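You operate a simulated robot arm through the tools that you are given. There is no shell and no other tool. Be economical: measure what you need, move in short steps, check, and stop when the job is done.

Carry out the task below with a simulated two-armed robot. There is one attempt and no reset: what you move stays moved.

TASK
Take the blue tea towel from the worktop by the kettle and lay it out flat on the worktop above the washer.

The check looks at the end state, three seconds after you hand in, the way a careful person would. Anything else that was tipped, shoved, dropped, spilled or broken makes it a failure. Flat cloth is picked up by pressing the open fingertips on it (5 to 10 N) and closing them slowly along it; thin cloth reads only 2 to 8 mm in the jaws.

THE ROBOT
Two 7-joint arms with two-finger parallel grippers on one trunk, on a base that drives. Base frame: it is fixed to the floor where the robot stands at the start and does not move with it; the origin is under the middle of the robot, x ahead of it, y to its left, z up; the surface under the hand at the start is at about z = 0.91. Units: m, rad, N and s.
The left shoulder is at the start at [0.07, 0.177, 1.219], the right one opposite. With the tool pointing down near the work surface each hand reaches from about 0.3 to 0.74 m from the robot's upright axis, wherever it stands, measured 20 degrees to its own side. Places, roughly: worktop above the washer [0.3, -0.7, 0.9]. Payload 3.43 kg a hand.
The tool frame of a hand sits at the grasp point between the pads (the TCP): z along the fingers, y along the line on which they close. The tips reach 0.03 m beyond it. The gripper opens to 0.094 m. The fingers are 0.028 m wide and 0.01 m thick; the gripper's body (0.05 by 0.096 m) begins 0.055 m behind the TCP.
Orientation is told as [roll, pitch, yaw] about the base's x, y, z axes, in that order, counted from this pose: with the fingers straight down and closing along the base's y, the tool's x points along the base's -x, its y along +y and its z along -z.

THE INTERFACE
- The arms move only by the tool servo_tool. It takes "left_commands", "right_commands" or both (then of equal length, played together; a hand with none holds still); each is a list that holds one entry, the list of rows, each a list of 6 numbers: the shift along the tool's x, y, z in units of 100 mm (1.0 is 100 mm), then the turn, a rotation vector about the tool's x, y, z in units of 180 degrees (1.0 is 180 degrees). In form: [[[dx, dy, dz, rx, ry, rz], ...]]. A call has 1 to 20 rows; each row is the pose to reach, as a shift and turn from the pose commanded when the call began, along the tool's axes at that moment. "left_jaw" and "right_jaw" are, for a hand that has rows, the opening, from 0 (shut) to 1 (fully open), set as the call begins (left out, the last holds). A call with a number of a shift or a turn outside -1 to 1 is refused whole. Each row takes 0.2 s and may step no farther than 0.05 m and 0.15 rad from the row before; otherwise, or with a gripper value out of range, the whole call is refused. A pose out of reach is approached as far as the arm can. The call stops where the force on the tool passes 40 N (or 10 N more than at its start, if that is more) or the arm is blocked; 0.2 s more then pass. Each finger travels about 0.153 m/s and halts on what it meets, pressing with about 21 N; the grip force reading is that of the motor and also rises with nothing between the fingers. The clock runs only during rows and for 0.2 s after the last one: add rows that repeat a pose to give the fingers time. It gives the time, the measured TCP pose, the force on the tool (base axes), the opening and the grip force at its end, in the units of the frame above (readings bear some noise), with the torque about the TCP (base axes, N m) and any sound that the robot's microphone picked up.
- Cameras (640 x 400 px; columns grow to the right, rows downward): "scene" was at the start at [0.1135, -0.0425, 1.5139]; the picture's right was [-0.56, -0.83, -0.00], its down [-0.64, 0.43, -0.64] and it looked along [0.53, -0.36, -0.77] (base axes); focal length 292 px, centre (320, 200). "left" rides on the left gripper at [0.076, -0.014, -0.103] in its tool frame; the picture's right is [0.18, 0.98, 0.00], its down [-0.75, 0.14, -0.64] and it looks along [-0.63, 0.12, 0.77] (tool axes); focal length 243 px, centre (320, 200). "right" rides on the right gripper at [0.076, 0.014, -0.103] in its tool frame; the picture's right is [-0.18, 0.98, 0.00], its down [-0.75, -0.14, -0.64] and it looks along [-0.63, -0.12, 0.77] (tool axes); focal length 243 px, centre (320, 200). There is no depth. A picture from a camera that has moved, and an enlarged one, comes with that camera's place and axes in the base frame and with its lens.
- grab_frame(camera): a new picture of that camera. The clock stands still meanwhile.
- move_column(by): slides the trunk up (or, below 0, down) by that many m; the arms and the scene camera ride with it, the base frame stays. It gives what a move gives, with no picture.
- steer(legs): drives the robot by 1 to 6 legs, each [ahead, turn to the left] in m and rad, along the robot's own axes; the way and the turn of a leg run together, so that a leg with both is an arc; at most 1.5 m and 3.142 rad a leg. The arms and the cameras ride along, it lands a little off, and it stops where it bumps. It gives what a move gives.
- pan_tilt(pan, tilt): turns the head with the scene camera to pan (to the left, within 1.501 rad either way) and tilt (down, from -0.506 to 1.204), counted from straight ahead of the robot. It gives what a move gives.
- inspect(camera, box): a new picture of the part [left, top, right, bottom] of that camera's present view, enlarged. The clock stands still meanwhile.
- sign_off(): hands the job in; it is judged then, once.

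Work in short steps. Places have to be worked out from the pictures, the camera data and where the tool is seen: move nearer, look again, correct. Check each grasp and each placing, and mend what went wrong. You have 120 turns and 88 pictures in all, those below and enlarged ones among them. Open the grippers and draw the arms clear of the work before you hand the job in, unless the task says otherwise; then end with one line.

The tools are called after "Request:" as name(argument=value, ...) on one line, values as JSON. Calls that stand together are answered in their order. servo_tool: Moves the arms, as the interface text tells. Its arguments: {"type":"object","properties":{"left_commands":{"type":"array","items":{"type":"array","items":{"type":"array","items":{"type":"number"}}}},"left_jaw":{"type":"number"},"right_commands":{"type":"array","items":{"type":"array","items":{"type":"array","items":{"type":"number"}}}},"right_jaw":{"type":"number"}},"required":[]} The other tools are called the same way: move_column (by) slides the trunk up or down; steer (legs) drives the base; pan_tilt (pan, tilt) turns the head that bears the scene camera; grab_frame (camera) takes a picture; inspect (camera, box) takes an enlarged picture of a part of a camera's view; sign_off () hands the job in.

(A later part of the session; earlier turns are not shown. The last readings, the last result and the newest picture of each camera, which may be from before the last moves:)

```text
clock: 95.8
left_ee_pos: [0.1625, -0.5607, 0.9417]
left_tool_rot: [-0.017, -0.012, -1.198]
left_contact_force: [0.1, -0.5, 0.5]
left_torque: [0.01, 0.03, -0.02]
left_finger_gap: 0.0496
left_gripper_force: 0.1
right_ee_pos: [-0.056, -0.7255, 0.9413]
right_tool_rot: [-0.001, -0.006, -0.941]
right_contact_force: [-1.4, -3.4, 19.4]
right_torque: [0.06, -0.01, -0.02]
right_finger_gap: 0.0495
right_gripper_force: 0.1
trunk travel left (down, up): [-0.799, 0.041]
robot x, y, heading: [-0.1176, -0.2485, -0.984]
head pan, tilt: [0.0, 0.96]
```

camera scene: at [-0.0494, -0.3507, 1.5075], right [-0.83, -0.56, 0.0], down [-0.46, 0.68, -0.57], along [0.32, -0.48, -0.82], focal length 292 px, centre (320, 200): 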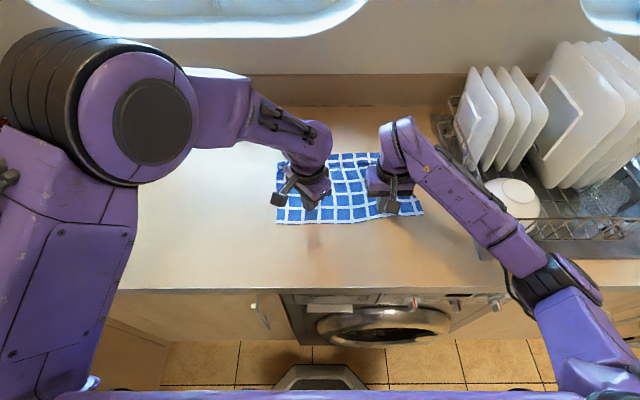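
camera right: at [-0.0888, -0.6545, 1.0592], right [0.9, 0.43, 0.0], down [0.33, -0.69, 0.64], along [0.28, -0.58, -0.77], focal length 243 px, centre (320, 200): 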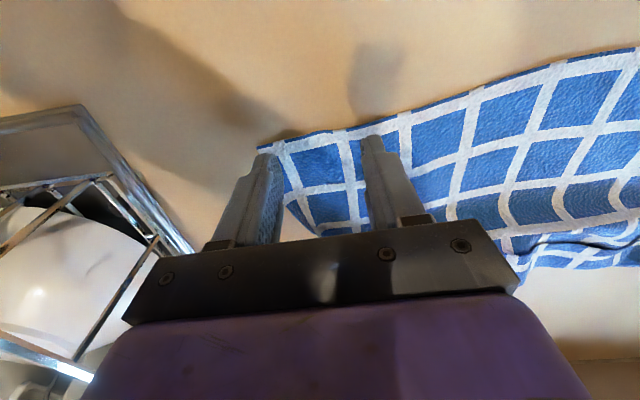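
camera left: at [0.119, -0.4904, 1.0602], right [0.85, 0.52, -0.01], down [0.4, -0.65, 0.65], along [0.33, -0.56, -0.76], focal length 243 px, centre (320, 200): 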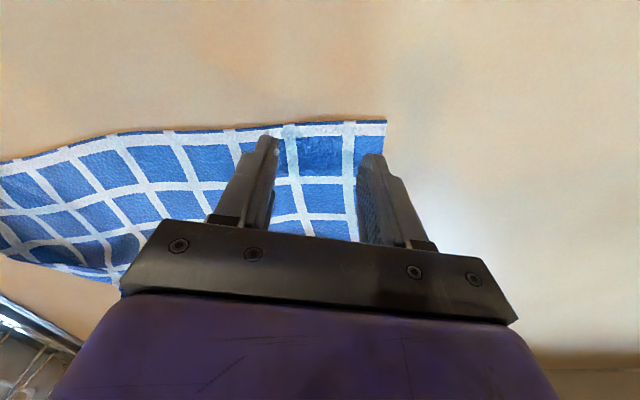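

The left is just short of contact and the right reads 19 N. I'm evening them out, then closing in steps.

Request:
servo_tool(left_commands=[[[0, 0, 0.015, 0, 0, 0], [0, 0, 0.03, 0, 0, 0]]], right_commands=[[[0, 0, -0.01, 0, 0, 0], [0, 0, -0.015, 0, 0, 0]]])

Request:
servo_tool(left_commands=[[[0, 0, 0, 0, 0, 0], [0, 0, 0, 0, 0, 0]]], right_commands=[[[0, 0, 0, 0, 0, 0], [0, 0, 0, 0, 0, 0]]], left_jaw=0.44, right_jaw=0.44)

Request:
servo_tool(left_commands=[[[0, 0, 0, 0, 0, 0]]], right_commands=[[[0, 0, 0, 0, 0, 0]]], left_jaw=0.35, right_jaw=0.35)

Request:
servo_tool(left_commands=[[[0, 0, 0, 0, 0, 0]]], right_commands=[[[0, 0, 0, 0, 0, 0]]], left_jaw=0.26, right_jaw=0.26)

Request:
servo_tool(left_commands=[[[0, 0, 0, 0, 0, 0]]], right_commands=[[[0, 0, 0, 0, 0, 0]]], left_jaw=0.17, right_jaw=0.17)

Request:
servo_tool(left_commands=[[[0, 0, 0, 0, 0, 0]]], right_commands=[[[0, 0, 0, 0, 0, 0]]], left_jaw=0.09, right_jaw=0.09)

Request:
servo_tool(left_commands=[[[0, 0, 0, 0, 0, 0], [0, 0, 0, 0, 0, 0], [0, 0, 0, 0, 0, 0]]], right_commands=[[[0, 0, 0, 0, 0, 0], [0, 0, 0, 0, 0, 0], [0, 0, 0, 0, 0, 0]]], left_jaw=0, right_jaw=0)

Request:
grab_frame(camera="left")

Request:
grab_frame(camera="right")

```text
clock: 96.4
left_ee_pos: [0.1608, -0.5619, 0.9422]
left_tool_rot: [-0.017, -0.016, -1.196]
left_contact_force: [1.2, 0.1, 30.7]
left_torque: [0.56, -0.9, -0.03]
left_finger_gap: 0.05
left_gripper_force: 0.1
right_ee_pos: [-0.0572, -0.7225, 0.9412]
right_tool_rot: [0.001, 0.001, -0.938]
right_contact_force: [1.7, -1.6, 5.6]
right_torque: [-0.01, -0.01, -0.01]
right_finger_gap: 0.05
right_gripper_force: 0.0
trunk travel left (down, up): [-0.799, 0.041]
robot x, y, heading: [-0.1151, -0.2476, -0.979]
head pan, tilt: [0.0, 0.96]
```

```text
clock: 96.8
left_ee_pos: [0.1621, -0.5615, 0.9419]
left_tool_rot: [-0.022, -0.02, -1.189]
left_contact_force: [-2.0, 1.9, 19.3]
left_torque: [0.4, -0.34, 0.08]
left_finger_gap: 0.0405
left_gripper_force: 0.0
right_ee_pos: [-0.0587, -0.7228, 0.9421]
right_tool_rot: [-0.001, -0.002, -0.941]
right_contact_force: [-0.8, -0.8, 6.5]
right_torque: [-0.01, 0.09, 0.02]
right_finger_gap: 0.0415
right_gripper_force: 0.0
trunk travel left (down, up): [-0.799, 0.041]
robot x, y, heading: [-0.1206, -0.2509, -0.981]
head pan, tilt: [0.0, 0.96]
stopped in row 2 (left hand): the force on the tool passed its limit at 43 N (the readings are from after the stop); the commanded pose is now the measured one
```

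```text
clock: 97.2
left_ee_pos: [0.1625, -0.5624, 0.9416]
left_tool_rot: [-0.021, -0.019, -1.192]
left_contact_force: [-3.0, -1.7, 18.6]
left_torque: [0.25, -0.25, 0.01]
left_finger_gap: 0.0309
left_gripper_force: 0.0
right_ee_pos: [-0.0585, -0.7223, 0.9421]
right_tool_rot: [0.0, -0.001, -0.941]
right_contact_force: [0.3, 0.3, 11.0]
right_torque: [-0.02, 0.04, 0.02]
right_finger_gap: 0.0327
right_gripper_force: 0.1
trunk travel left (down, up): [-0.799, 0.041]
robot x, y, heading: [-0.1171, -0.2464, -0.983]
head pan, tilt: [0.0, 0.96]
```

```text
clock: 97.6
left_ee_pos: [0.1616, -0.5608, 0.9414]
left_tool_rot: [-0.021, -0.017, -1.194]
left_contact_force: [-3.3, -1.8, 17.6]
left_torque: [0.19, -0.13, 0.02]
left_finger_gap: 0.0222
left_gripper_force: 0.0
right_ee_pos: [-0.0581, -0.7222, 0.9416]
right_tool_rot: [-0.001, -0.001, -0.94]
right_contact_force: [1.5, -0.3, 12.9]
right_torque: [-0.05, -0.01, -0.02]
right_finger_gap: 0.0238
right_gripper_force: 0.1
trunk travel left (down, up): [-0.799, 0.041]
robot x, y, heading: [-0.1175, -0.2516, -0.985]
head pan, tilt: [0.0, 0.96]
```

```text
clock: 98.0
left_ee_pos: [0.1615, -0.5615, 0.9419]
left_tool_rot: [-0.02, -0.017, -1.19]
left_contact_force: [-2.1, -1.3, 17.3]
left_torque: [0.14, -0.04, 0.03]
left_finger_gap: 0.0137
left_gripper_force: 0.0
right_ee_pos: [-0.0588, -0.7227, 0.9414]
right_tool_rot: [-0.001, -0.002, -0.941]
right_contact_force: [2.7, 0.3, 14.6]
right_torque: [0.0, -0.01, -0.03]
right_finger_gap: 0.0149
right_gripper_force: 0.0
trunk travel left (down, up): [-0.799, 0.041]
robot x, y, heading: [-0.1213, -0.2501, -0.98]
head pan, tilt: [0.0, 0.96]
```

```text
clock: 98.4
left_ee_pos: [0.1622, -0.5607, 0.942]
left_tool_rot: [-0.02, -0.017, -1.191]
left_contact_force: [-2.3, -0.7, 17.9]
left_torque: [0.14, -0.03, 0.02]
left_finger_gap: 0.0061
left_gripper_force: 0.0
right_ee_pos: [-0.0574, -0.722, 0.9403]
right_tool_rot: [0.001, 0.0, -0.94]
right_contact_force: [2.6, -1.0, 15.6]
right_torque: [-0.01, -0.04, 0.01]
right_finger_gap: 0.0088
right_gripper_force: 0.7
trunk travel left (down, up): [-0.799, 0.041]
robot x, y, heading: [-0.1177, -0.2486, -0.983]
head pan, tilt: [0.0, 0.96]
```

```text
clock: 99.2
left_ee_pos: [0.164, -0.5615, 0.9417]
left_tool_rot: [-0.022, -0.017, -1.188]
left_contact_force: [2.2, 0.9, 17.4]
left_torque: [0.19, -0.04, 0.02]
left_finger_gap: 0.0
left_gripper_force: 20.4
right_ee_pos: [-0.0573, -0.7217, 0.9411]
right_tool_rot: [-0.001, 0.001, -0.942]
right_contact_force: [0.7, -1.2, 16.4]
right_torque: [-0.08, -0.04, -0.03]
right_finger_gap: 0.007
right_gripper_force: 20.9
trunk travel left (down, up): [-0.799, 0.041]
robot x, y, heading: [-0.1189, -0.2509, -0.982]
head pan, tilt: [0.0, 0.96]
```

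```text
22 pictures are left
camera left: at [0.1222, -0.4937, 1.0418], right [0.84, 0.54, -0.02], down [0.42, -0.63, 0.65], along [0.33, -0.56, -0.76], focal length 243 px, centre (320, 200)
```

left: 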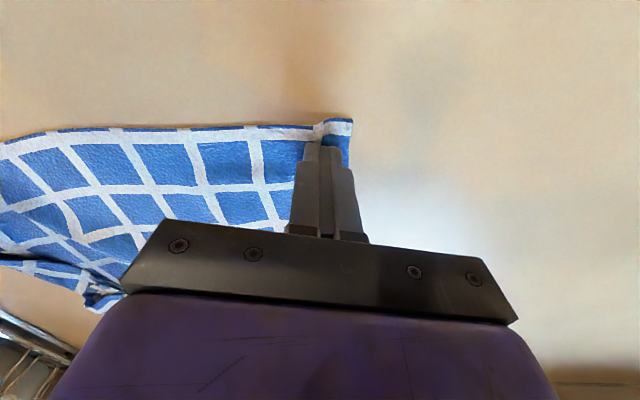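

```text
21 pictures are left
camera right: at [-0.0906, -0.6516, 1.0456], right [0.9, 0.43, 0.0], down [0.33, -0.69, 0.64], along [0.28, -0.58, -0.77], focal length 243 px, centre (320, 200)
```

right: 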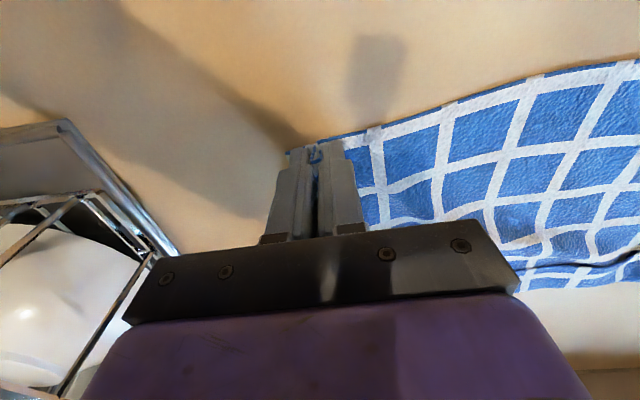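

The right hand has hold at 7 mm, but the left closed on nothing (gap 0). I'm raising the left, levelling it, reopening, and moving slightly further onto the cloth.

Request:
servo_tool(left_commands=[[[0, 0, -0.1, 0, 0, 0], [0, 0, -0.25, -0.0064, 0.0054, 0], [-0.1, -0.03, -0.25, -0.0064, 0.0054, 0], [-0.1, -0.03, -0.25, -0.0064, 0.0054, 0]]])

Request:
servo_tool(left_commands=[[[0, 0, 0, 0, 0, 0], [0, 0, 0.08, 0, 0, 0]]], left_jaw=0.5)

Request:
grab_frame(camera="left")

```text
clock: 100.2
left_ee_pos: [0.1628, -0.5714, 0.9676]
left_tool_rot: [-0.002, -0.002, -1.193]
left_contact_force: [0.1, 0.8, 0.0]
left_torque: [-0.01, 0.0, 0.01]
left_finger_gap: 0.0
left_gripper_force: 20.6
right_ee_pos: [-0.0569, -0.7223, 0.9406]
right_tool_rot: [-0.004, -0.001, -0.941]
right_contact_force: [-3.3, 1.1, 23.5]
right_torque: [0.04, 0.07, 0.02]
right_finger_gap: 0.007
right_gripper_force: 21.3
trunk travel left (down, up): [-0.799, 0.041]
robot x, y, heading: [-0.1214, -0.2486, -0.979]
head pan, tilt: [0.0, 0.96]
```

```text
clock: 100.8
left_ee_pos: [0.1631, -0.5696, 0.9598]
left_tool_rot: [-0.006, -0.002, -1.189]
left_contact_force: [-0.3, -0.6, 1.2]
left_torque: [-0.01, -0.01, 0.0]
left_finger_gap: 0.0472
left_gripper_force: 0.1
right_ee_pos: [-0.0576, -0.7216, 0.9411]
right_tool_rot: [-0.002, 0.001, -0.941]
right_contact_force: [-1.2, 0.3, 23.4]
right_torque: [0.01, 0.08, 0.0]
right_finger_gap: 0.0073
right_gripper_force: 20.9
trunk travel left (down, up): [-0.799, 0.041]
robot x, y, heading: [-0.1186, -0.2482, -0.978]
head pan, tilt: [0.0, 0.96]
```

```text
20 pictures are left
camera left: at [0.1219, -0.5056, 1.0607], right [0.84, 0.54, -0.01], down [0.42, -0.64, 0.64], along [0.34, -0.54, -0.77], focal length 243 px, centre (320, 200)
```

left: 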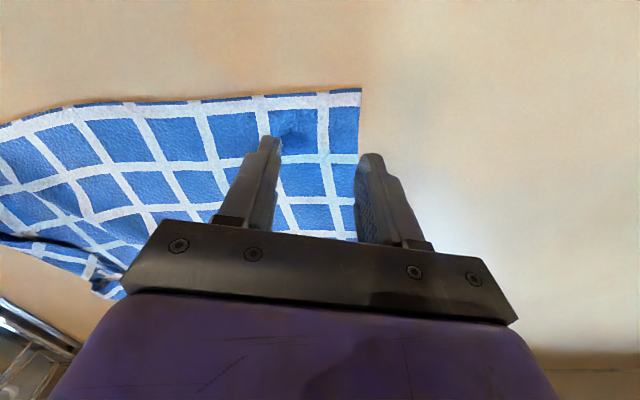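

The corner is at about (0.163, -0.528), so the outer finger is off the side. I'm shifting 17 mm inward along the edge and slightly back, then pressing.

Request:
servo_tool(left_commands=[[[0.06, -0.1, 0, 0, 0, 0], [0.13, -0.2, 0.08, 0, 0, 0], [0.13, -0.2, 0.14, 0, 0, 0], [0.13, -0.2, 0.185, 0, 0, 0], [0.13, -0.2, 0.195, 0, 0, 0]]], right_commands=[[[0, 0, -0.02, 0, 0, 0], [0, 0, -0.02, 0, 0, 0], [0, 0, -0.02, 0, 0, 0], [0, 0, -0.02, 0, 0, 0], [0, 0, -0.02, 0, 0, 0]]])

```text
clock: 102.0
left_ee_pos: [0.1444, -0.5767, 0.9512]
left_tool_rot: [-0.046, -0.013, -1.16]
left_contact_force: [0.3, 0.3, -0.3]
left_torque: [0.0, 0.01, 0.01]
left_finger_gap: 0.0471
left_gripper_force: 0.0
right_ee_pos: [-0.0571, -0.7238, 0.9421]
right_tool_rot: [-0.002, 0.004, -0.941]
right_contact_force: [-0.1, 0.4, 1.3]
right_torque: [-0.03, 0.0, -0.01]
right_finger_gap: 0.0072
right_gripper_force: 21.2
trunk travel left (down, up): [-0.799, 0.041]
robot x, y, heading: [-0.1176, -0.2506, -0.985]
head pan, tilt: [0.0, 0.96]
```

The left wrist hit its limit at this close-in yaw, so I'm raising it, turning to the more comfortable diagonal used before, and levelling.

Request:
servo_tool(left_commands=[[[0, 0, -0.1, -0.007, 0.002, 0.03], [0, 0, -0.2, -0.0146, 0.004, 0.06], [0, 0, -0.2, -0.0146, 0.004, 0.09], [0, 0, -0.2, -0.0146, 0.004, 0.12], [0, 0, -0.2, -0.0146, 0.004, 0.15]]])

Request:
grab_frame(camera="left")

```text
clock: 103.2
left_ee_pos: [0.1414, -0.5685, 0.9593]
left_tool_rot: [0.035, 0.023, -1.659]
left_contact_force: [-0.8, 0.1, -0.5]
left_torque: [-0.04, -0.02, -0.01]
left_finger_gap: 0.0471
left_gripper_force: 0.1
right_ee_pos: [-0.0579, -0.7242, 0.9407]
right_tool_rot: [0.001, 0.002, -0.94]
right_contact_force: [0.1, -0.7, -0.1]
right_torque: [0.0, 0.06, 0.02]
right_finger_gap: 0.0071
right_gripper_force: 21.0
trunk travel left (down, up): [-0.799, 0.041]
robot x, y, heading: [-0.1167, -0.2555, -0.982]
head pan, tilt: [0.0, 0.96]
```

```text
19 pictures are left
camera left: at [0.1295, -0.494, 1.0614], right [0.99, 0.1, 0.04], down [0.05, -0.78, 0.63], along [0.09, -0.62, -0.78], focal length 243 px, centre (320, 200)
```

left: 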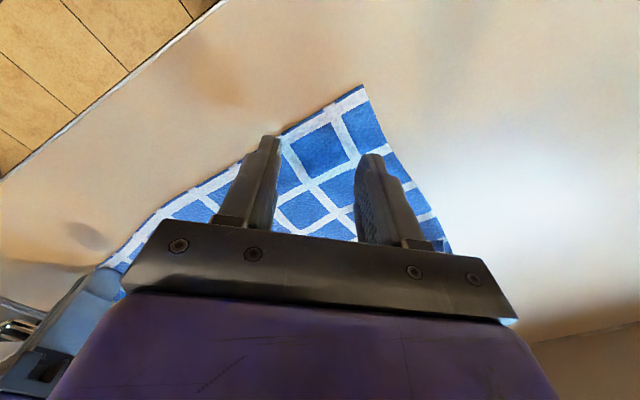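

The corner is stable at (0.164, -0.528). I'm levelling and shifting to the grasp spot.

Request:
servo_tool(left_commands=[[[0, 0.06, 0, 0.006, -0.004, 0], [0, 0.13, 0, 0.011, -0.0073, 0], [0, 0.13, 0, 0.011, -0.0073, 0]]])

```text
clock: 104.0
left_ee_pos: [0.1537, -0.5684, 0.9586]
left_tool_rot: [0.009, 0.004, -1.666]
left_contact_force: [0.3, 0.1, 0.1]
left_torque: [0.01, 0.01, 0.01]
left_finger_gap: 0.047
left_gripper_force: 0.1
right_ee_pos: [-0.0579, -0.7248, 0.9428]
right_tool_rot: [0.001, 0.001, -0.94]
right_contact_force: [-0.7, 0.7, 0.3]
right_torque: [0.01, -0.02, 0.0]
right_finger_gap: 0.0068
right_gripper_force: 20.7
trunk travel left (down, up): [-0.799, 0.041]
robot x, y, heading: [-0.1144, -0.2504, -0.983]
head pan, tilt: [0.0, 0.96]
```

It's in place and level. I'm lowering to press.

Request:
servo_tool(left_commands=[[[0, 0, 0.08, 0, 0, 0], [0, 0, 0.14, 0, 0, 0], [0, 0, 0.175, 0, 0, 0], [0, 0, 0.185, 0, 0, 0]]])

```text
clock: 105.0
left_ee_pos: [0.1531, -0.5699, 0.9411]
left_tool_rot: [0.009, 0.001, -1.665]
left_contact_force: [1.0, -0.2, 20.9]
left_torque: [0.11, 0.63, 0.01]
left_finger_gap: 0.0464
left_gripper_force: 0.1
right_ee_pos: [-0.0574, -0.7224, 0.9438]
right_tool_rot: [0.0, 0.001, -0.941]
right_contact_force: [0.6, 0.4, 0.0]
right_torque: [-0.03, 0.02, 0.03]
right_finger_gap: 0.0071
right_gripper_force: 20.7
trunk travel left (down, up): [-0.799, 0.041]
robot x, y, heading: [-0.1136, -0.2478, -0.985]
head pan, tilt: [0.0, 0.96]
```

The load is all on the inner finger. I'm tilting slightly so that both fingers press, then easing off.

Request:
servo_tool(left_commands=[[[0, 0, -0.005, 0.004, 0, 0], [0, 0, -0.01, 0.0075, 0, 0], [0, 0, -0.01, 0.0075, 0, 0]]])

```text
clock: 105.8
left_ee_pos: [0.1535, -0.5684, 0.9407]
left_tool_rot: [-0.012, 0.001, -1.666]
left_contact_force: [4.6, -1.0, 20.2]
left_torque: [-0.02, -0.69, 0.01]
left_finger_gap: 0.0421
left_gripper_force: 3.2
right_ee_pos: [-0.0574, -0.7234, 0.9408]
right_tool_rot: [-0.001, 0.003, -0.939]
right_contact_force: [0.3, 0.0, -0.8]
right_torque: [0.02, 0.02, 0.01]
right_finger_gap: 0.0071
right_gripper_force: 21.4
trunk travel left (down, up): [-0.799, 0.041]
robot x, y, heading: [-0.115, -0.2506, -0.983]
head pan, tilt: [0.0, 0.96]
```

That overshot, so I'm halving the tilt and easing up a little more.

Request:
servo_tool(left_commands=[[[0, 0, -0.005, -0.002, 0, 0], [0, 0, -0.005, -0.0037, 0, 0], [0, 0, -0.005, -0.0037, 0, 0]]])

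Request:
servo_tool(left_commands=[[[0, 0, 0, 0, 0, 0]]], left_jaw=0.4)

Request:
servo_tool(left_commands=[[[0, 0, 0, 0, 0, 0]]], left_jaw=0.3)

Request:
servo_tool(left_commands=[[[0, 0, 0, 0, 0, 0]]], left_jaw=0.2)

Request:
servo_tool(left_commands=[[[0, 0, 0, 0, 0, 0]]], left_jaw=0.1)

Request:
servo_tool(left_commands=[[[0, 0, 0, 0, 0, 0], [0, 0, 0, 0, 0, 0], [0, 0, 0, 0, 0, 0]]], left_jaw=0)

Request:
grab_frame(camera="left")

```text
clock: 106.6
left_ee_pos: [0.154, -0.5695, 0.9414]
left_tool_rot: [-0.004, 0.004, -1.666]
left_contact_force: [-3.0, -0.5, 13.3]
left_torque: [0.01, -0.17, 0.02]
left_finger_gap: 0.046
left_gripper_force: 0.1
right_ee_pos: [-0.0578, -0.7224, 0.9428]
right_tool_rot: [0.001, 0.004, -0.941]
right_contact_force: [0.2, -0.4, 0.0]
right_torque: [-0.02, -0.03, 0.01]
right_finger_gap: 0.0069
right_gripper_force: 20.7
trunk travel left (down, up): [-0.799, 0.041]
robot x, y, heading: [-0.1204, -0.2489, -0.978]
head pan, tilt: [0.0, 0.96]
```

```text
clock: 107.0
left_ee_pos: [0.1528, -0.5685, 0.9416]
left_tool_rot: [-0.002, 0.004, -1.665]
left_contact_force: [-1.3, 0.5, 11.9]
left_torque: [0.03, -0.11, 0.03]
left_finger_gap: 0.0368
left_gripper_force: 0.1
right_ee_pos: [-0.0573, -0.7234, 0.9421]
right_tool_rot: [0.0, 0.001, -0.94]
right_contact_force: [-0.2, -0.5, 0.4]
right_torque: [0.0, 0.01, 0.01]
right_finger_gap: 0.0069
right_gripper_force: 20.7
trunk travel left (down, up): [-0.799, 0.041]
robot x, y, heading: [-0.1127, -0.2488, -0.978]
head pan, tilt: [0.0, 0.96]
```

```text
clock: 107.4
left_ee_pos: [0.1528, -0.5688, 0.942]
left_tool_rot: [-0.004, 0.004, -1.665]
left_contact_force: [-1.7, 0.2, 9.9]
left_torque: [-0.01, -0.08, 0.0]
left_finger_gap: 0.0276
left_gripper_force: 0.1
right_ee_pos: [-0.058, -0.7231, 0.943]
right_tool_rot: [0.001, 0.002, -0.94]
right_contact_force: [1.0, 1.2, 0.6]
right_torque: [0.0, -0.02, 0.01]
right_finger_gap: 0.0068
right_gripper_force: 21.5
trunk travel left (down, up): [-0.799, 0.041]
robot x, y, heading: [-0.1188, -0.2483, -0.982]
head pan, tilt: [0.0, 0.96]
```

```text
clock: 107.8
left_ee_pos: [0.1534, -0.5682, 0.9416]
left_tool_rot: [-0.002, 0.002, -1.665]
left_contact_force: [-1.7, -0.7, 10.8]
left_torque: [-0.03, -0.02, 0.02]
left_finger_gap: 0.0185
left_gripper_force: 0.0
right_ee_pos: [-0.058, -0.7237, 0.9427]
right_tool_rot: [0.001, 0.002, -0.94]
right_contact_force: [1.4, 1.4, -0.2]
right_torque: [0.0, 0.0, -0.02]
right_finger_gap: 0.0071
right_gripper_force: 21.3
trunk travel left (down, up): [-0.799, 0.041]
robot x, y, heading: [-0.1192, -0.2522, -0.983]
head pan, tilt: [0.0, 0.96]
```

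```text
clock: 108.2
left_ee_pos: [0.153, -0.569, 0.9407]
left_tool_rot: [-0.002, 0.003, -1.665]
left_contact_force: [-2.5, -2.2, 8.2]
left_torque: [-0.04, 0.05, 0.0]
left_finger_gap: 0.0101
left_gripper_force: 0.8
right_ee_pos: [-0.0577, -0.7233, 0.9417]
right_tool_rot: [0.0, 0.002, -0.94]
right_contact_force: [2.5, 2.0, -0.7]
right_torque: [0.08, -0.09, -0.04]
right_finger_gap: 0.0074
right_gripper_force: 21.1
trunk travel left (down, up): [-0.799, 0.041]
robot x, y, heading: [-0.1197, -0.2498, -0.979]
head pan, tilt: [0.0, 0.96]
```

```text
clock: 109.0
left_ee_pos: [0.153, -0.5697, 0.942]
left_tool_rot: [-0.004, 0.002, -1.667]
left_contact_force: [-5.2, -4.4, 9.2]
left_torque: [-0.12, 0.15, -0.02]
left_finger_gap: 0.0024
left_gripper_force: 21.2
right_ee_pos: [-0.0572, -0.7233, 0.9426]
right_tool_rot: [0.001, 0.001, -0.938]
right_contact_force: [5.9, 3.3, 0.3]
right_torque: [0.09, -0.17, -0.05]
right_finger_gap: 0.0073
right_gripper_force: 20.9
trunk travel left (down, up): [-0.799, 0.041]
robot x, y, heading: [-0.1172, -0.25, -0.979]
head pan, tilt: [0.0, 0.96]
```

```text
18 pictures are left
camera left: at [0.1462, -0.493, 1.043], right [1.0, 0.09, 0.0], down [0.07, -0.77, 0.64], along [0.06, -0.64, -0.77], focal length 243 px, centre (320, 200)
```

left: 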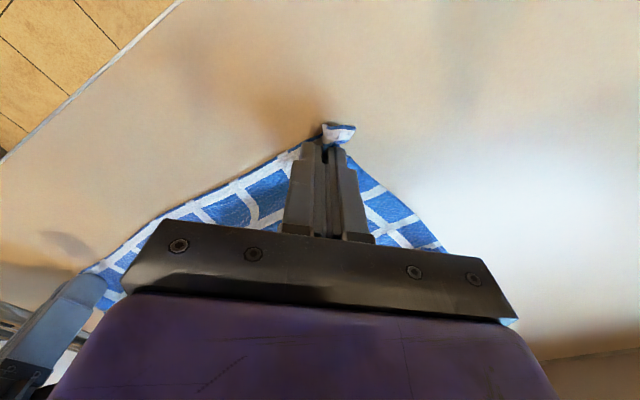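

Both hands now hold the near edge. I'm lifting straight up while easing the tension, so the folded hem hangs open.

Request:
servo_tool(left_commands=[[[0, 0, -0.15, 0, 0, 0], [0, 0, -0.3, 0, 0, 0], [0, 0, -0.5, 0, 0, 0], [0, 0, -0.7, 0, 0, 0], [0, 0, -1, 0, 0, 0]]], right_commands=[[[0, 0.02, -0.15, 0, 0, 0], [0, 0.04, -0.3, 0, 0, 0], [0, 0.04, -0.5, 0, 0, 0], [0, 0.04, -0.7, 0, 0, 0], [0, 0.04, -1, 0, 0, 0]]])

Request:
servo_tool(left_commands=[[[0, 0, -0.25, 0, 0, 0], [0, 0, -0.5, 0, 0, 0], [0, 0, -0.75, 0, 0, 0], [0, 0, -1, 0, 0, 0]]], right_commands=[[[0, 0, -0.25, 0, 0, 0], [0, 0, -0.5, 0, 0, 0], [0, 0, -0.75, 0, 0, 0], [0, 0, -1, 0, 0, 0]]])

Request:
servo_tool(left_commands=[[[0, 0, -0.25, 0, 0, 0], [0, 0, -0.5, 0, 0, 0], [0, 0, -0.6, 0, 0, 0], [0, 0, -0.6, 0, 0, 0], [0, 0, -0.6, 0, 0, 0], [0, 0, -0.6, 0, 0, 0]]], right_commands=[[[0, 0, -0.25, 0, 0, 0], [0, 0, -0.5, 0, 0, 0], [0, 0, -0.6, 0, 0, 0], [0, 0, -0.6, 0, 0, 0], [0, 0, -0.6, 0, 0, 0], [0, 0, -0.6, 0, 0, 0]]])

Request:
grab_frame(camera="scene")

```text
clock: 110.2
left_ee_pos: [0.1543, -0.5675, 1.0426]
left_tool_rot: [-0.003, 0.003, -1.665]
left_contact_force: [-3.3, -1.6, 0.4]
left_torque: [-0.11, 0.06, 0.04]
left_finger_gap: 0.0024
left_gripper_force: 21.2
right_ee_pos: [-0.0531, -0.7197, 1.0431]
right_tool_rot: [-0.001, 0.001, -0.939]
right_contact_force: [3.4, 1.4, -0.1]
right_torque: [0.05, -0.11, -0.03]
right_finger_gap: 0.0072
right_gripper_force: 20.9
trunk travel left (down, up): [-0.799, 0.041]
robot x, y, heading: [-0.1173, -0.2526, -0.981]
head pan, tilt: [0.0, 0.96]
```

```text
clock: 111.2
left_ee_pos: [0.1539, -0.5679, 1.1413]
left_tool_rot: [-0.004, 0.003, -1.666]
left_contact_force: [-2.6, -1.0, 0.0]
left_torque: [-0.05, 0.08, 0.03]
left_finger_gap: 0.0023
left_gripper_force: 20.5
right_ee_pos: [-0.054, -0.7214, 1.1439]
right_tool_rot: [-0.001, 0.002, -0.941]
right_contact_force: [2.3, 2.0, 0.1]
right_torque: [0.01, -0.05, 0.0]
right_finger_gap: 0.007
right_gripper_force: 20.8
trunk travel left (down, up): [-0.799, 0.041]
robot x, y, heading: [-0.1231, -0.2529, -0.984]
head pan, tilt: [0.0, 0.96]
```

```text
clock: 112.6
left_ee_pos: [0.1541, -0.571, 1.1994]
left_tool_rot: [-0.005, 0.005, -1.665]
left_contact_force: [-2.3, -1.1, 0.1]
left_torque: [-0.05, 0.11, 0.01]
left_finger_gap: 0.0023
left_gripper_force: 21.1
right_ee_pos: [-0.0535, -0.7227, 1.2015]
right_tool_rot: [-0.001, 0.005, -0.942]
right_contact_force: [2.3, 2.1, 0.7]
right_torque: [0.07, -0.04, 0.02]
right_finger_gap: 0.007
right_gripper_force: 20.9
trunk travel left (down, up): [-0.799, 0.041]
robot x, y, heading: [-0.1212, -0.253, -0.98]
head pan, tilt: [0.0, 0.96]
```

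```text
17 pictures are left
camera scene: at [-0.0503, -0.3505, 1.5075], right [-0.83, -0.56, 0.0], down [-0.46, 0.68, -0.57], along [0.32, -0.48, -0.82], focal length 292 px, centre (320, 200)
```

scene: 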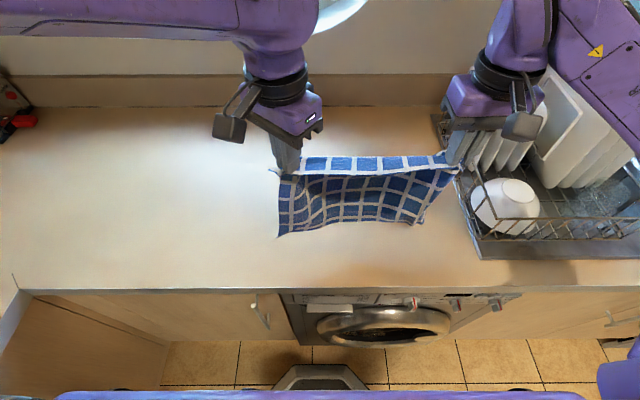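

It's hanging again. I'll zoom in to see whether the lower hem opened.

Request:
inspect(camera="scene", box=[260, 140, 480, 277])

```text
2.91 times, centred on (370, 208) of scene
camera zoom: at [-0.0503, -0.3505, 1.5075], right [-0.83, -0.56, 0.0], down [-0.46, 0.68, -0.57], along [0.32, -0.48, -0.82], focal length 848 px, centre (174, 175)
```

zoom: 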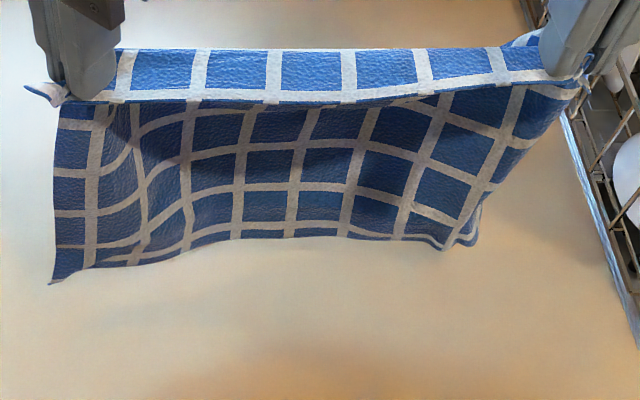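

The far hem has opened fully. The newly held border flops over toward me a little, so this time I'll lay it the other way: free edge down far out, then pull the held edge toward me. At the very end I'll nudge outward so the border trails out flat toward me. First I'm moving both hands outward 0.2 m.

Request:
servo_tool(left_commands=[[[-0.155, 0.126, 0, 0, 0, 0], [-0.311, 0.252, 0, 0, 0, 0], [-0.466, 0.377, 0, 0, 0, 0], [-0.622, 0.503, 0, 0, 0, 0], [-0.777, 0.629, 0, 0, 0, 0]]], right_commands=[[[-0.2, -0.009, 0, 0, 0, 0], [-0.4, -0.018, 0, 0, 0, 0], [-0.6, -0.026, 0, 0, 0, 0], [-0.8, -0.035, 0, 0, 0, 0], [-0.999, -0.044, 0, 0, 0, 0]]])

Request:
servo_tool(left_commands=[[[-0.155, 0.126, 0, 0, 0, 0], [-0.311, 0.252, 0, 0, 0, 0], [-0.466, 0.377, 0, 0, 0, 0], [-0.622, 0.503, 0, 0, 0, 0], [-0.777, 0.629, 0, 0, 0, 0], [-0.777, 0.629, 0, 0, 0, 0], [-0.777, 0.629, 0, 0, 0, 0], [-0.777, 0.629, 0, 0, 0, 0]]], right_commands=[[[-0.2, -0.009, 0, 0, 0, 0], [-0.4, -0.018, 0, 0, 0, 0], [-0.6, -0.026, 0, 0, 0, 0], [-0.8, -0.035, 0, 0, 0, 0], [-0.95, -0.044, 0, 0, 0, 0], [-0.95, -0.044, 0, 0, 0, 0], [-0.95, -0.044, 0, 0, 0, 0], [-0.95, -0.044, 0, 0, 0, 0]]])

Request:
grab_frame(camera="scene")

```text
clock: 113.8
left_ee_pos: [0.2118, -0.6555, 1.2015]
left_tool_rot: [-0.005, 0.005, -1.665]
left_contact_force: [-1.4, -2.1, -0.7]
left_torque: [-0.05, 0.07, 0.0]
left_finger_gap: 0.0023
left_gripper_force: 21.2
right_ee_pos: [0.0034, -0.8063, 1.2007]
right_tool_rot: [-0.003, 0.006, -0.941]
right_contact_force: [2.6, 1.8, -0.1]
right_torque: [0.02, -0.07, -0.01]
right_finger_gap: 0.0071
right_gripper_force: 20.8
trunk travel left (down, up): [-0.799, 0.041]
robot x, y, heading: [-0.1149, -0.2471, -0.981]
head pan, tilt: [0.0, 0.96]
```

```text
clock: 115.6
left_ee_pos: [0.2651, -0.738, 1.1982]
left_tool_rot: [-0.005, 0.006, -1.664]
left_contact_force: [-0.9, -1.3, 0.2]
left_torque: [-0.01, 0.07, -0.02]
left_finger_gap: 0.0024
left_gripper_force: 21.2
right_ee_pos: [0.055, -0.8864, 1.1996]
right_tool_rot: [0.0, 0.003, -0.942]
right_contact_force: [1.4, 0.6, -0.8]
right_torque: [0.03, 0.02, 0.01]
right_finger_gap: 0.007
right_gripper_force: 21.1
trunk travel left (down, up): [-0.799, 0.041]
robot x, y, heading: [-0.1165, -0.2504, -0.978]
head pan, tilt: [0.0, 0.96]
```

```text
15 pictures are left
camera scene: at [-0.0497, -0.351, 1.5075], right [-0.83, -0.56, 0.0], down [-0.46, 0.68, -0.57], along [0.32, -0.48, -0.82], focal length 292 px, centre (320, 200)
```

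scene: 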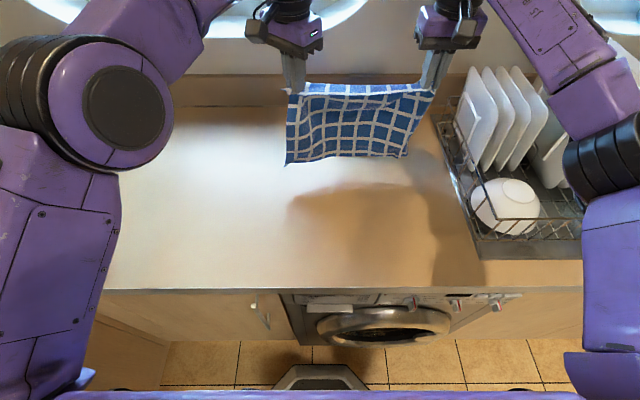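

Both hands are at n ≈ 0.31 with no reach problem. I'm lowering to touch the free edge down and starting the inward arc.

Request:
servo_tool(left_commands=[[[0, 0, 0.17, 0, 0, 0], [0, 0, 0.35, 0, 0, 0], [0.039, -0.031, 0.49, 0, 0, 0], [0.117, -0.094, 0.55, 0, 0, 0], [0.233, -0.189, 0.58, 0, 0, 0], [0.35, -0.283, 0.61, 0, 0, 0], [0.466, -0.377, 0.64, 0, 0, 0], [0.583, -0.472, 0.69, 0, 0, 0], [0.699, -0.566, 0.74, 0, 0, 0], [0.777, -0.629, 0.79, 0, 0, 0]]], right_commands=[[[0, 0, 0.17, 0, 0, 0], [0, 0, 0.35, 0, 0, 0], [0.05, 0.002, 0.49, 0, 0, 0], [0.15, 0.007, 0.55, 0, 0, 0], [0.3, 0.013, 0.58, 0, 0, 0], [0.45, 0.02, 0.61, 0, 0, 0], [0.6, 0.026, 0.64, 0, 0, 0], [0.75, 0.033, 0.69, 0, 0, 0], [0.9, 0.04, 0.74, 0, 0, 0], [0.999, 0.044, 0.79, 0, 0, 0]]])

Request:
grab_frame(camera="scene")

```text
clock: 117.8
left_ee_pos: [0.2103, -0.6545, 1.1221]
left_tool_rot: [-0.004, 0.005, -1.665]
left_contact_force: [-3.5, -2.6, 0.2]
left_torque: [-0.06, 0.11, 0.01]
left_finger_gap: 0.0024
left_gripper_force: 20.8
right_ee_pos: [-0.0023, -0.8021, 1.1226]
right_tool_rot: [-0.001, 0.001, -0.941]
right_contact_force: [3.1, 2.7, 0.4]
right_torque: [0.08, -0.06, 0.0]
right_finger_gap: 0.0073
right_gripper_force: 21.2
trunk travel left (down, up): [-0.799, 0.041]
robot x, y, heading: [-0.1156, -0.2474, -0.977]
head pan, tilt: [0.0, 0.96]
```

```text
14 pictures are left
camera scene: at [-0.0508, -0.35, 1.5076], right [-0.83, -0.56, 0.0], down [-0.46, 0.68, -0.57], along [0.32, -0.48, -0.82], focal length 292 px, centre (320, 200)
```

scene: 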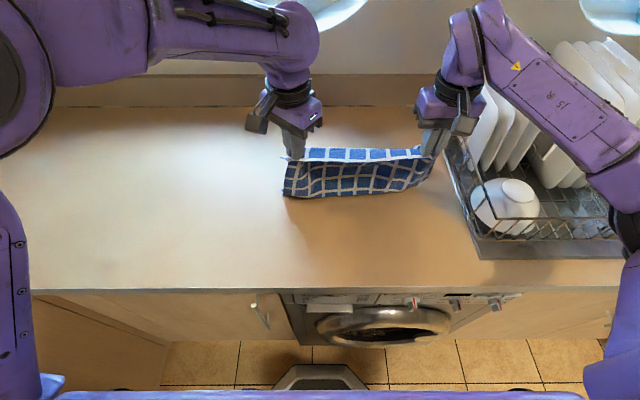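

The free edge is trailing outward as intended. I'm continuing the arc toward me.

Request:
servo_tool(left_commands=[[[0.117, -0.094, 0.1, 0, 0, 0], [0.233, -0.189, 0.21, 0, 0, 0], [0.35, -0.283, 0.34, 0, 0, 0], [0.466, -0.377, 0.48, 0, 0, 0], [0.583, -0.472, 0.65, 0, 0, 0], [0.66, -0.535, 0.82, 0, 0, 0], [0.73, -0.59, 0.98, 0, 0, 0]]], right_commands=[[[0.15, 0.007, 0.1, 0, 0, 0], [0.3, 0.013, 0.21, 0, 0, 0], [0.45, 0.02, 0.34, 0, 0, 0], [0.6, 0.026, 0.48, 0, 0, 0], [0.75, 0.033, 0.65, 0, 0, 0], [0.85, 0.037, 0.82, 0, 0, 0], [0.94, 0.041, 0.98, 0, 0, 0]]])

Request:
grab_frame(camera="scene")

```text
clock: 119.4
left_ee_pos: [0.1575, -0.5738, 1.0242]
left_tool_rot: [-0.004, 0.003, -1.665]
left_contact_force: [-2.8, -2.3, -0.3]
left_torque: [-0.06, 0.1, 0.02]
left_finger_gap: 0.0026
left_gripper_force: 20.5
right_ee_pos: [-0.0525, -0.7224, 1.0244]
right_tool_rot: [-0.001, 0.002, -0.942]
right_contact_force: [2.8, 1.8, 0.5]
right_torque: [0.02, -0.1, 0.01]
right_finger_gap: 0.0071
right_gripper_force: 20.5
trunk travel left (down, up): [-0.799, 0.041]
robot x, y, heading: [-0.1169, -0.2478, -0.982]
head pan, tilt: [0.0, 0.96]
```

```text
13 pictures are left
camera scene: at [-0.0509, -0.3502, 1.5077], right [-0.83, -0.56, 0.0], down [-0.46, 0.68, -0.57], along [0.32, -0.48, -0.82], focal length 292 px, centre (320, 200)
```

scene: 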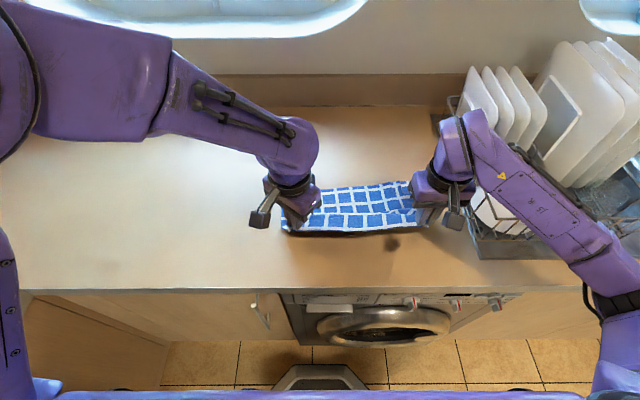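

The main part now lies outward, with its far edge at about n = 0.27. I'm pulling a little further in at about 35 mm height, then lowering with an outward nudge so the hanging border trails out flat toward me.

Request:
servo_tool(left_commands=[[[0.078, -0.063, 0.15, 0, 0, 0], [0.155, -0.126, 0.3, 0, 0, 0], [0.233, -0.189, 0.42, 0, 0, 0], [0.272, -0.22, 0.47, 0, 0, 0], [0.272, -0.22, 0.5, 0, 0, 0], [0.233, -0.189, 0.57, 0, 0, 0], [0.194, -0.157, 0.64, 0, 0, 0], [0.155, -0.126, 0.7, 0, 0, 0], [0.117, -0.094, 0.76, 0, 0, 0]]], right_commands=[[[0.1, 0.004, 0.15, 0, 0, 0], [0.2, 0.009, 0.3, 0, 0, 0], [0.3, 0.013, 0.42, 0, 0, 0], [0.35, 0.015, 0.47, 0, 0, 0], [0.35, 0.015, 0.5, 0, 0, 0], [0.3, 0.013, 0.57, 0, 0, 0], [0.25, 0.011, 0.64, 0, 0, 0], [0.2, 0.009, 0.7, 0, 0, 0], [0.15, 0.007, 0.76, 0, 0, 0]]])

Request:
inspect(camera="scene", box=[240, 160, 460, 297])

```text
clock: 121.4
left_ee_pos: [0.1493, -0.5614, 0.9462]
left_tool_rot: [-0.004, 0.003, -1.665]
left_contact_force: [-3.1, -1.0, 0.1]
left_torque: [-0.03, 0.05, 0.0]
left_finger_gap: 0.0025
left_gripper_force: 20.8
right_ee_pos: [-0.062, -0.7105, 0.9492]
right_tool_rot: [-0.001, 0.003, -0.941]
right_contact_force: [3.1, 2.3, -0.7]
right_torque: [0.06, -0.08, -0.02]
right_finger_gap: 0.0069
right_gripper_force: 20.7
trunk travel left (down, up): [-0.799, 0.041]
robot x, y, heading: [-0.1164, -0.2496, -0.975]
head pan, tilt: [0.0, 0.96]
```

```text
2.91 times, centred on (350, 228) of scene
camera zoom: at [-0.0499, -0.3509, 1.5075], right [-0.83, -0.56, 0.0], down [-0.46, 0.68, -0.57], along [0.32, -0.48, -0.82], focal length 848 px, centre (233, 117)
```

zoom: 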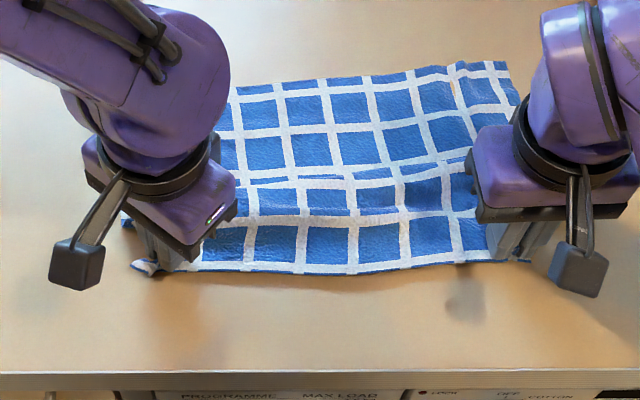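

The near border now lies out flat, with just a shallow slack ridge further back. I'm releasing gently here and lifting the hands.

Request:
servo_tool(left_commands=[[[0, 0, 0, 0, 0, 0], [0, 0, 0, 0, 0, 0]]], right_commands=[[[0, 0, 0.02, 0, 0, 0], [0, 0, 0.02, 0, 0, 0]]], left_jaw=0.2, right_jaw=0.25)

Request:
servo_tool(left_commands=[[[0, 0, -0.1, 0, 0, 0], [0, 0, -0.3, 0, 0, 0], [0, 0, -0.6, 0, 0, 0], [0, 0, -0.9, 0, 0, 0]]], right_commands=[[[0, 0, -0.1, 0, 0, 0], [0, 0, -0.3, 0, 0, 0], [0, 0, -0.6, 0, 0, 0], [0, 0, -0.9, 0, 0, 0]]])

Request:
servo_tool(left_commands=[[[-0.1, 0.3, -0.2, 0, 0, 0], [-0.2, 0.6, -0.4, 0, 0, 0], [-0.2, 0.9, -0.4, 0, 0, 0]]], right_commands=[[[0.3, 0, -0.3, 0, 0, 0], [0.6, 0, -0.6, 0, 0, 0], [0.9, 0, -0.9, 0, 0, 0]]])

Request:
inspect(camera="scene", box=[240, 160, 460, 297])

```text
clock: 122.0
left_ee_pos: [0.1487, -0.5616, 0.9473]
left_tool_rot: [-0.007, 0.005, -1.665]
left_contact_force: [-0.8, 0.4, -0.2]
left_torque: [-0.03, -0.01, 0.02]
left_finger_gap: 0.0188
left_gripper_force: 0.2
right_ee_pos: [-0.0607, -0.7108, 0.9475]
right_tool_rot: [-0.001, 0.005, -0.941]
right_contact_force: [-0.6, 0.0, 0.8]
right_torque: [0.01, 0.05, -0.01]
right_finger_gap: 0.0234
right_gripper_force: 0.1
trunk travel left (down, up): [-0.799, 0.041]
robot x, y, heading: [-0.1224, -0.252, -0.983]
head pan, tilt: [0.0, 0.96]
```

```text
clock: 123.0
left_ee_pos: [0.1495, -0.5598, 1.038]
left_tool_rot: [-0.005, 0.001, -1.665]
left_contact_force: [-0.3, -1.3, -0.4]
left_torque: [-0.05, 0.01, 0.02]
left_finger_gap: 0.019
left_gripper_force: 0.2
right_ee_pos: [-0.0591, -0.7106, 1.0376]
right_tool_rot: [-0.001, 0.001, -0.94]
right_contact_force: [0.2, 0.6, 0.2]
right_torque: [0.0, 0.01, -0.05]
right_finger_gap: 0.0235
right_gripper_force: 0.1
trunk travel left (down, up): [-0.799, 0.041]
robot x, y, heading: [-0.1197, -0.2518, -0.978]
head pan, tilt: [0.0, 0.96]
```

```text
clock: 123.8
left_ee_pos: [0.2356, -0.5907, 1.0795]
left_tool_rot: [-0.003, 0.005, -1.665]
left_contact_force: [-0.7, -0.4, -1.1]
left_torque: [0.01, 0.01, -0.01]
left_finger_gap: 0.0189
left_gripper_force: 0.1
right_ee_pos: [-0.1224, -0.6581, 1.1199]
right_tool_rot: [-0.004, 0.005, -0.935]
right_contact_force: [-0.6, -0.8, 0.2]
right_torque: [-0.02, -0.01, -0.01]
right_finger_gap: 0.0236
right_gripper_force: 0.2
right hand out of reach, approached as far as the arm can: row 3
trunk travel left (down, up): [-0.799, 0.041]
robot x, y, heading: [-0.1154, -0.2456, -0.982]
head pan, tilt: [0.0, 0.96]
```

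```text
2.91 times, centred on (350, 228) of scene
camera zoom: at [-0.0506, -0.3505, 1.5075], right [-0.83, -0.56, 0.0], down [-0.46, 0.68, -0.57], along [0.32, -0.48, -0.82], focal length 848 px, centre (233, 117)
```

zoom: 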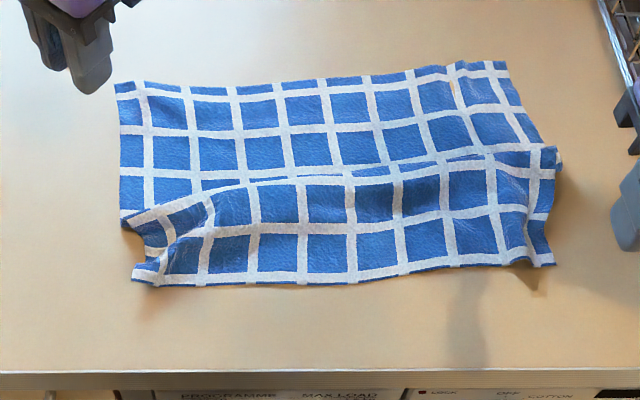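

All the hems are out now. Only a slack pleat remains across the middle, about 60 mm of excess length. I'll press on the far single layer near both far corners and drag it outward to take up the slack.

Request:
servo_tool(left_commands=[[[-0.3, 0, 0, 0, 0, 0], [-0.6, 0, 0.1, 0, 0, 0], [-0.88, 0, 0.3, 0, 0, 0], [-0.88, 0, 0.3, 0, 0, 0]]], right_commands=[[[-0.25, 0.03, 0, 0, 0, 0], [-0.5, 0.06, 0, 0, 0, 0], [-0.75, 0.09, 0, 0, 0, 0], [-1, 0.12, 0, 0, 0, 0]]], left_jaw=0, right_jaw=0)

Request:
servo_tool(right_commands=[[[-0.25, 0.03, 0.1, 0, 0, 0], [-0.5, 0.06, 0.3, 0, 0, 0], [-0.75, 0.09, 0.5, 0, 0, 0], [-1, 0.12, 0.7, 0, 0, 0]]])

```text
clock: 124.8
left_ee_pos: [0.2298, -0.6785, 1.0484]
left_tool_rot: [-0.005, 0.004, -1.666]
left_contact_force: [0.0, 0.5, 0.3]
left_torque: [-0.03, 0.03, -0.01]
left_finger_gap: 0.0001
left_gripper_force: 21.0
right_ee_pos: [-0.0545, -0.7322, 1.1178]
right_tool_rot: [-0.003, 0.003, -0.94]
right_contact_force: [0.3, 0.2, 0.4]
right_torque: [-0.01, -0.01, 0.0]
right_finger_gap: 0.0002
right_gripper_force: 21.0
trunk travel left (down, up): [-0.799, 0.041]
robot x, y, heading: [-0.1201, -0.2504, -0.981]
head pan, tilt: [0.0, 0.96]
```

```text
clock: 125.8
left_ee_pos: [0.2293, -0.6789, 1.0463]
left_tool_rot: [-0.005, 0.005, -1.663]
left_contact_force: [-0.1, 0.0, -0.3]
left_torque: [-0.02, 0.02, 0.02]
left_finger_gap: 0.0
left_gripper_force: 20.5
right_ee_pos: [0.0196, -0.8086, 1.0467]
right_tool_rot: [-0.001, 0.004, -0.939]
right_contact_force: [0.2, 0.6, -0.2]
right_torque: [0.0, 0.05, 0.0]
right_finger_gap: 0.0
right_gripper_force: 21.3
trunk travel left (down, up): [-0.799, 0.041]
robot x, y, heading: [-0.1213, -0.2474, -0.984]
head pan, tilt: [0.0, 0.96]
```

In position. I'm lowering both to just above contact.

Request:
servo_tool(left_commands=[[[0, 0, 0.3, 0, 0, 0], [0, 0, 0.6, 0, 0, 0], [0, 0, 0.9, 0, 0, 0], [0, 0, 1.0, 0, 0, 0]]], right_commands=[[[-0.1, 0, 0.3, 0, 0, 0], [-0.2, 0, 0.6, 0, 0, 0], [-0.2, 0, 0.9, 0, 0, 0], [-0.2, 0, 1.0, 0, 0, 0]]])

Request:
servo_tool(left_commands=[[[0, 0, 0.04, 0, 0, 0], [0, 0, 0.06, 0, 0, 0]]], right_commands=[[[0, 0, 0.04, 0, 0, 0], [0, 0, 0.06, 0, 0, 0]]])

```text
clock: 126.8
left_ee_pos: [0.2276, -0.6792, 0.9476]
left_tool_rot: [-0.006, 0.004, -1.665]
left_contact_force: [0.7, 0.5, -0.4]
left_torque: [0.01, -0.03, -0.02]
left_finger_gap: 0.0001
left_gripper_force: 21.7
right_ee_pos: [0.0278, -0.8222, 0.9462]
right_tool_rot: [0.0, 0.002, -0.94]
right_contact_force: [0.5, -0.3, 0.3]
right_torque: [-0.01, -0.04, 0.0]
right_finger_gap: 0.0001
right_gripper_force: 20.9
trunk travel left (down, up): [-0.799, 0.041]
robot x, y, heading: [-0.1219, -0.2487, -0.982]
head pan, tilt: [0.0, 0.96]
```

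```text
clock: 127.4
left_ee_pos: [0.2288, -0.6778, 0.9427]
left_tool_rot: [-0.004, 0.004, -1.664]
left_contact_force: [-0.2, 0.0, -0.2]
left_torque: [-0.01, 0.04, 0.02]
left_finger_gap: 0.0002
left_gripper_force: 21.1
right_ee_pos: [0.027, -0.8224, 0.9408]
right_tool_rot: [-0.002, 0.001, -0.941]
right_contact_force: [-0.4, 0.7, 0.4]
right_torque: [-0.03, -0.01, 0.0]
right_finger_gap: 0.0
right_gripper_force: 21.0
trunk travel left (down, up): [-0.799, 0.041]
robot x, y, heading: [-0.1174, -0.248, -0.978]
head pan, tilt: [0.0, 0.96]
```

Just short of contact, so I'm pressing about 3 mm further and dragging outward 55 mm, slightly apart.

Request:
servo_tool(left_commands=[[[0, 0, 0.02, 0, 0, 0], [0, 0, 0.028, 0, 0, 0], [-0.071, 0.068, 0.028, 0, 0, 0], [-0.142, 0.136, 0.028, 0, 0, 0], [-0.212, 0.204, 0.028, 0, 0, 0], [-0.283, 0.272, 0.028, 0, 0, 0], [-0.335, 0.34, 0.028, 0, 0, 0], [-0.377, 0.4, 0.028, 0, 0, 0]]], right_commands=[[[0, 0, 0.02, 0, 0, 0], [0, 0, 0.025, 0, 0, 0], [-0.09, -0.01, 0.025, 0, 0, 0], [-0.18, -0.02, 0.025, 0, 0, 0], [-0.27, -0.03, 0.025, 0, 0, 0], [-0.36, -0.04, 0.025, 0, 0, 0], [-0.45, -0.055, 0.025, 0, 0, 0], [-0.55, -0.07, 0.025, 0, 0, 0]]])

Request:
inspect(camera="scene", box=[240, 140, 460, 277])

```text
clock: 129.2
left_ee_pos: [0.263, -0.7181, 0.9429]
left_tool_rot: [-0.002, -0.001, -1.665]
left_contact_force: [-6.6, -1.1, 16.2]
left_torque: [-0.15, 0.12, -0.03]
left_finger_gap: 0.0006
left_gripper_force: 20.5
right_ee_pos: [0.0515, -0.8683, 0.9404]
right_tool_rot: [0.0, -0.002, -0.939]
right_contact_force: [2.9, 3.7, 6.1]
right_torque: [0.09, -0.08, 0.02]
right_finger_gap: 0.0
right_gripper_force: 20.8
trunk travel left (down, up): [-0.799, 0.041]
robot x, y, heading: [-0.119, -0.251, -0.98]
head pan, tilt: [0.0, 0.96]
```

```text
2.91 times, centred on (350, 208) of scene
camera zoom: at [-0.053, -0.3461, 1.5081], right [-0.83, -0.56, 0.0], down [-0.45, 0.68, -0.58], along [0.32, -0.48, -0.82], focal length 848 px, centre (233, 175)
```

zoom: 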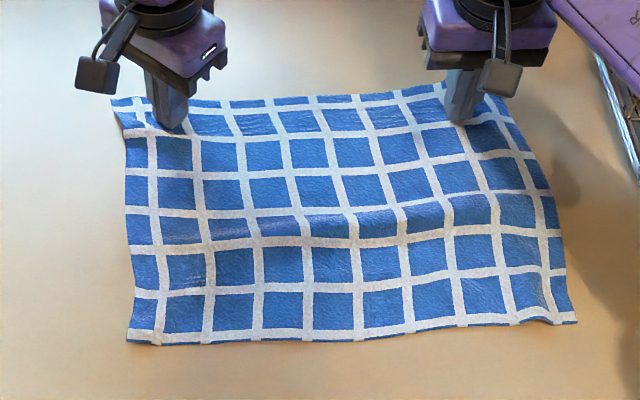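

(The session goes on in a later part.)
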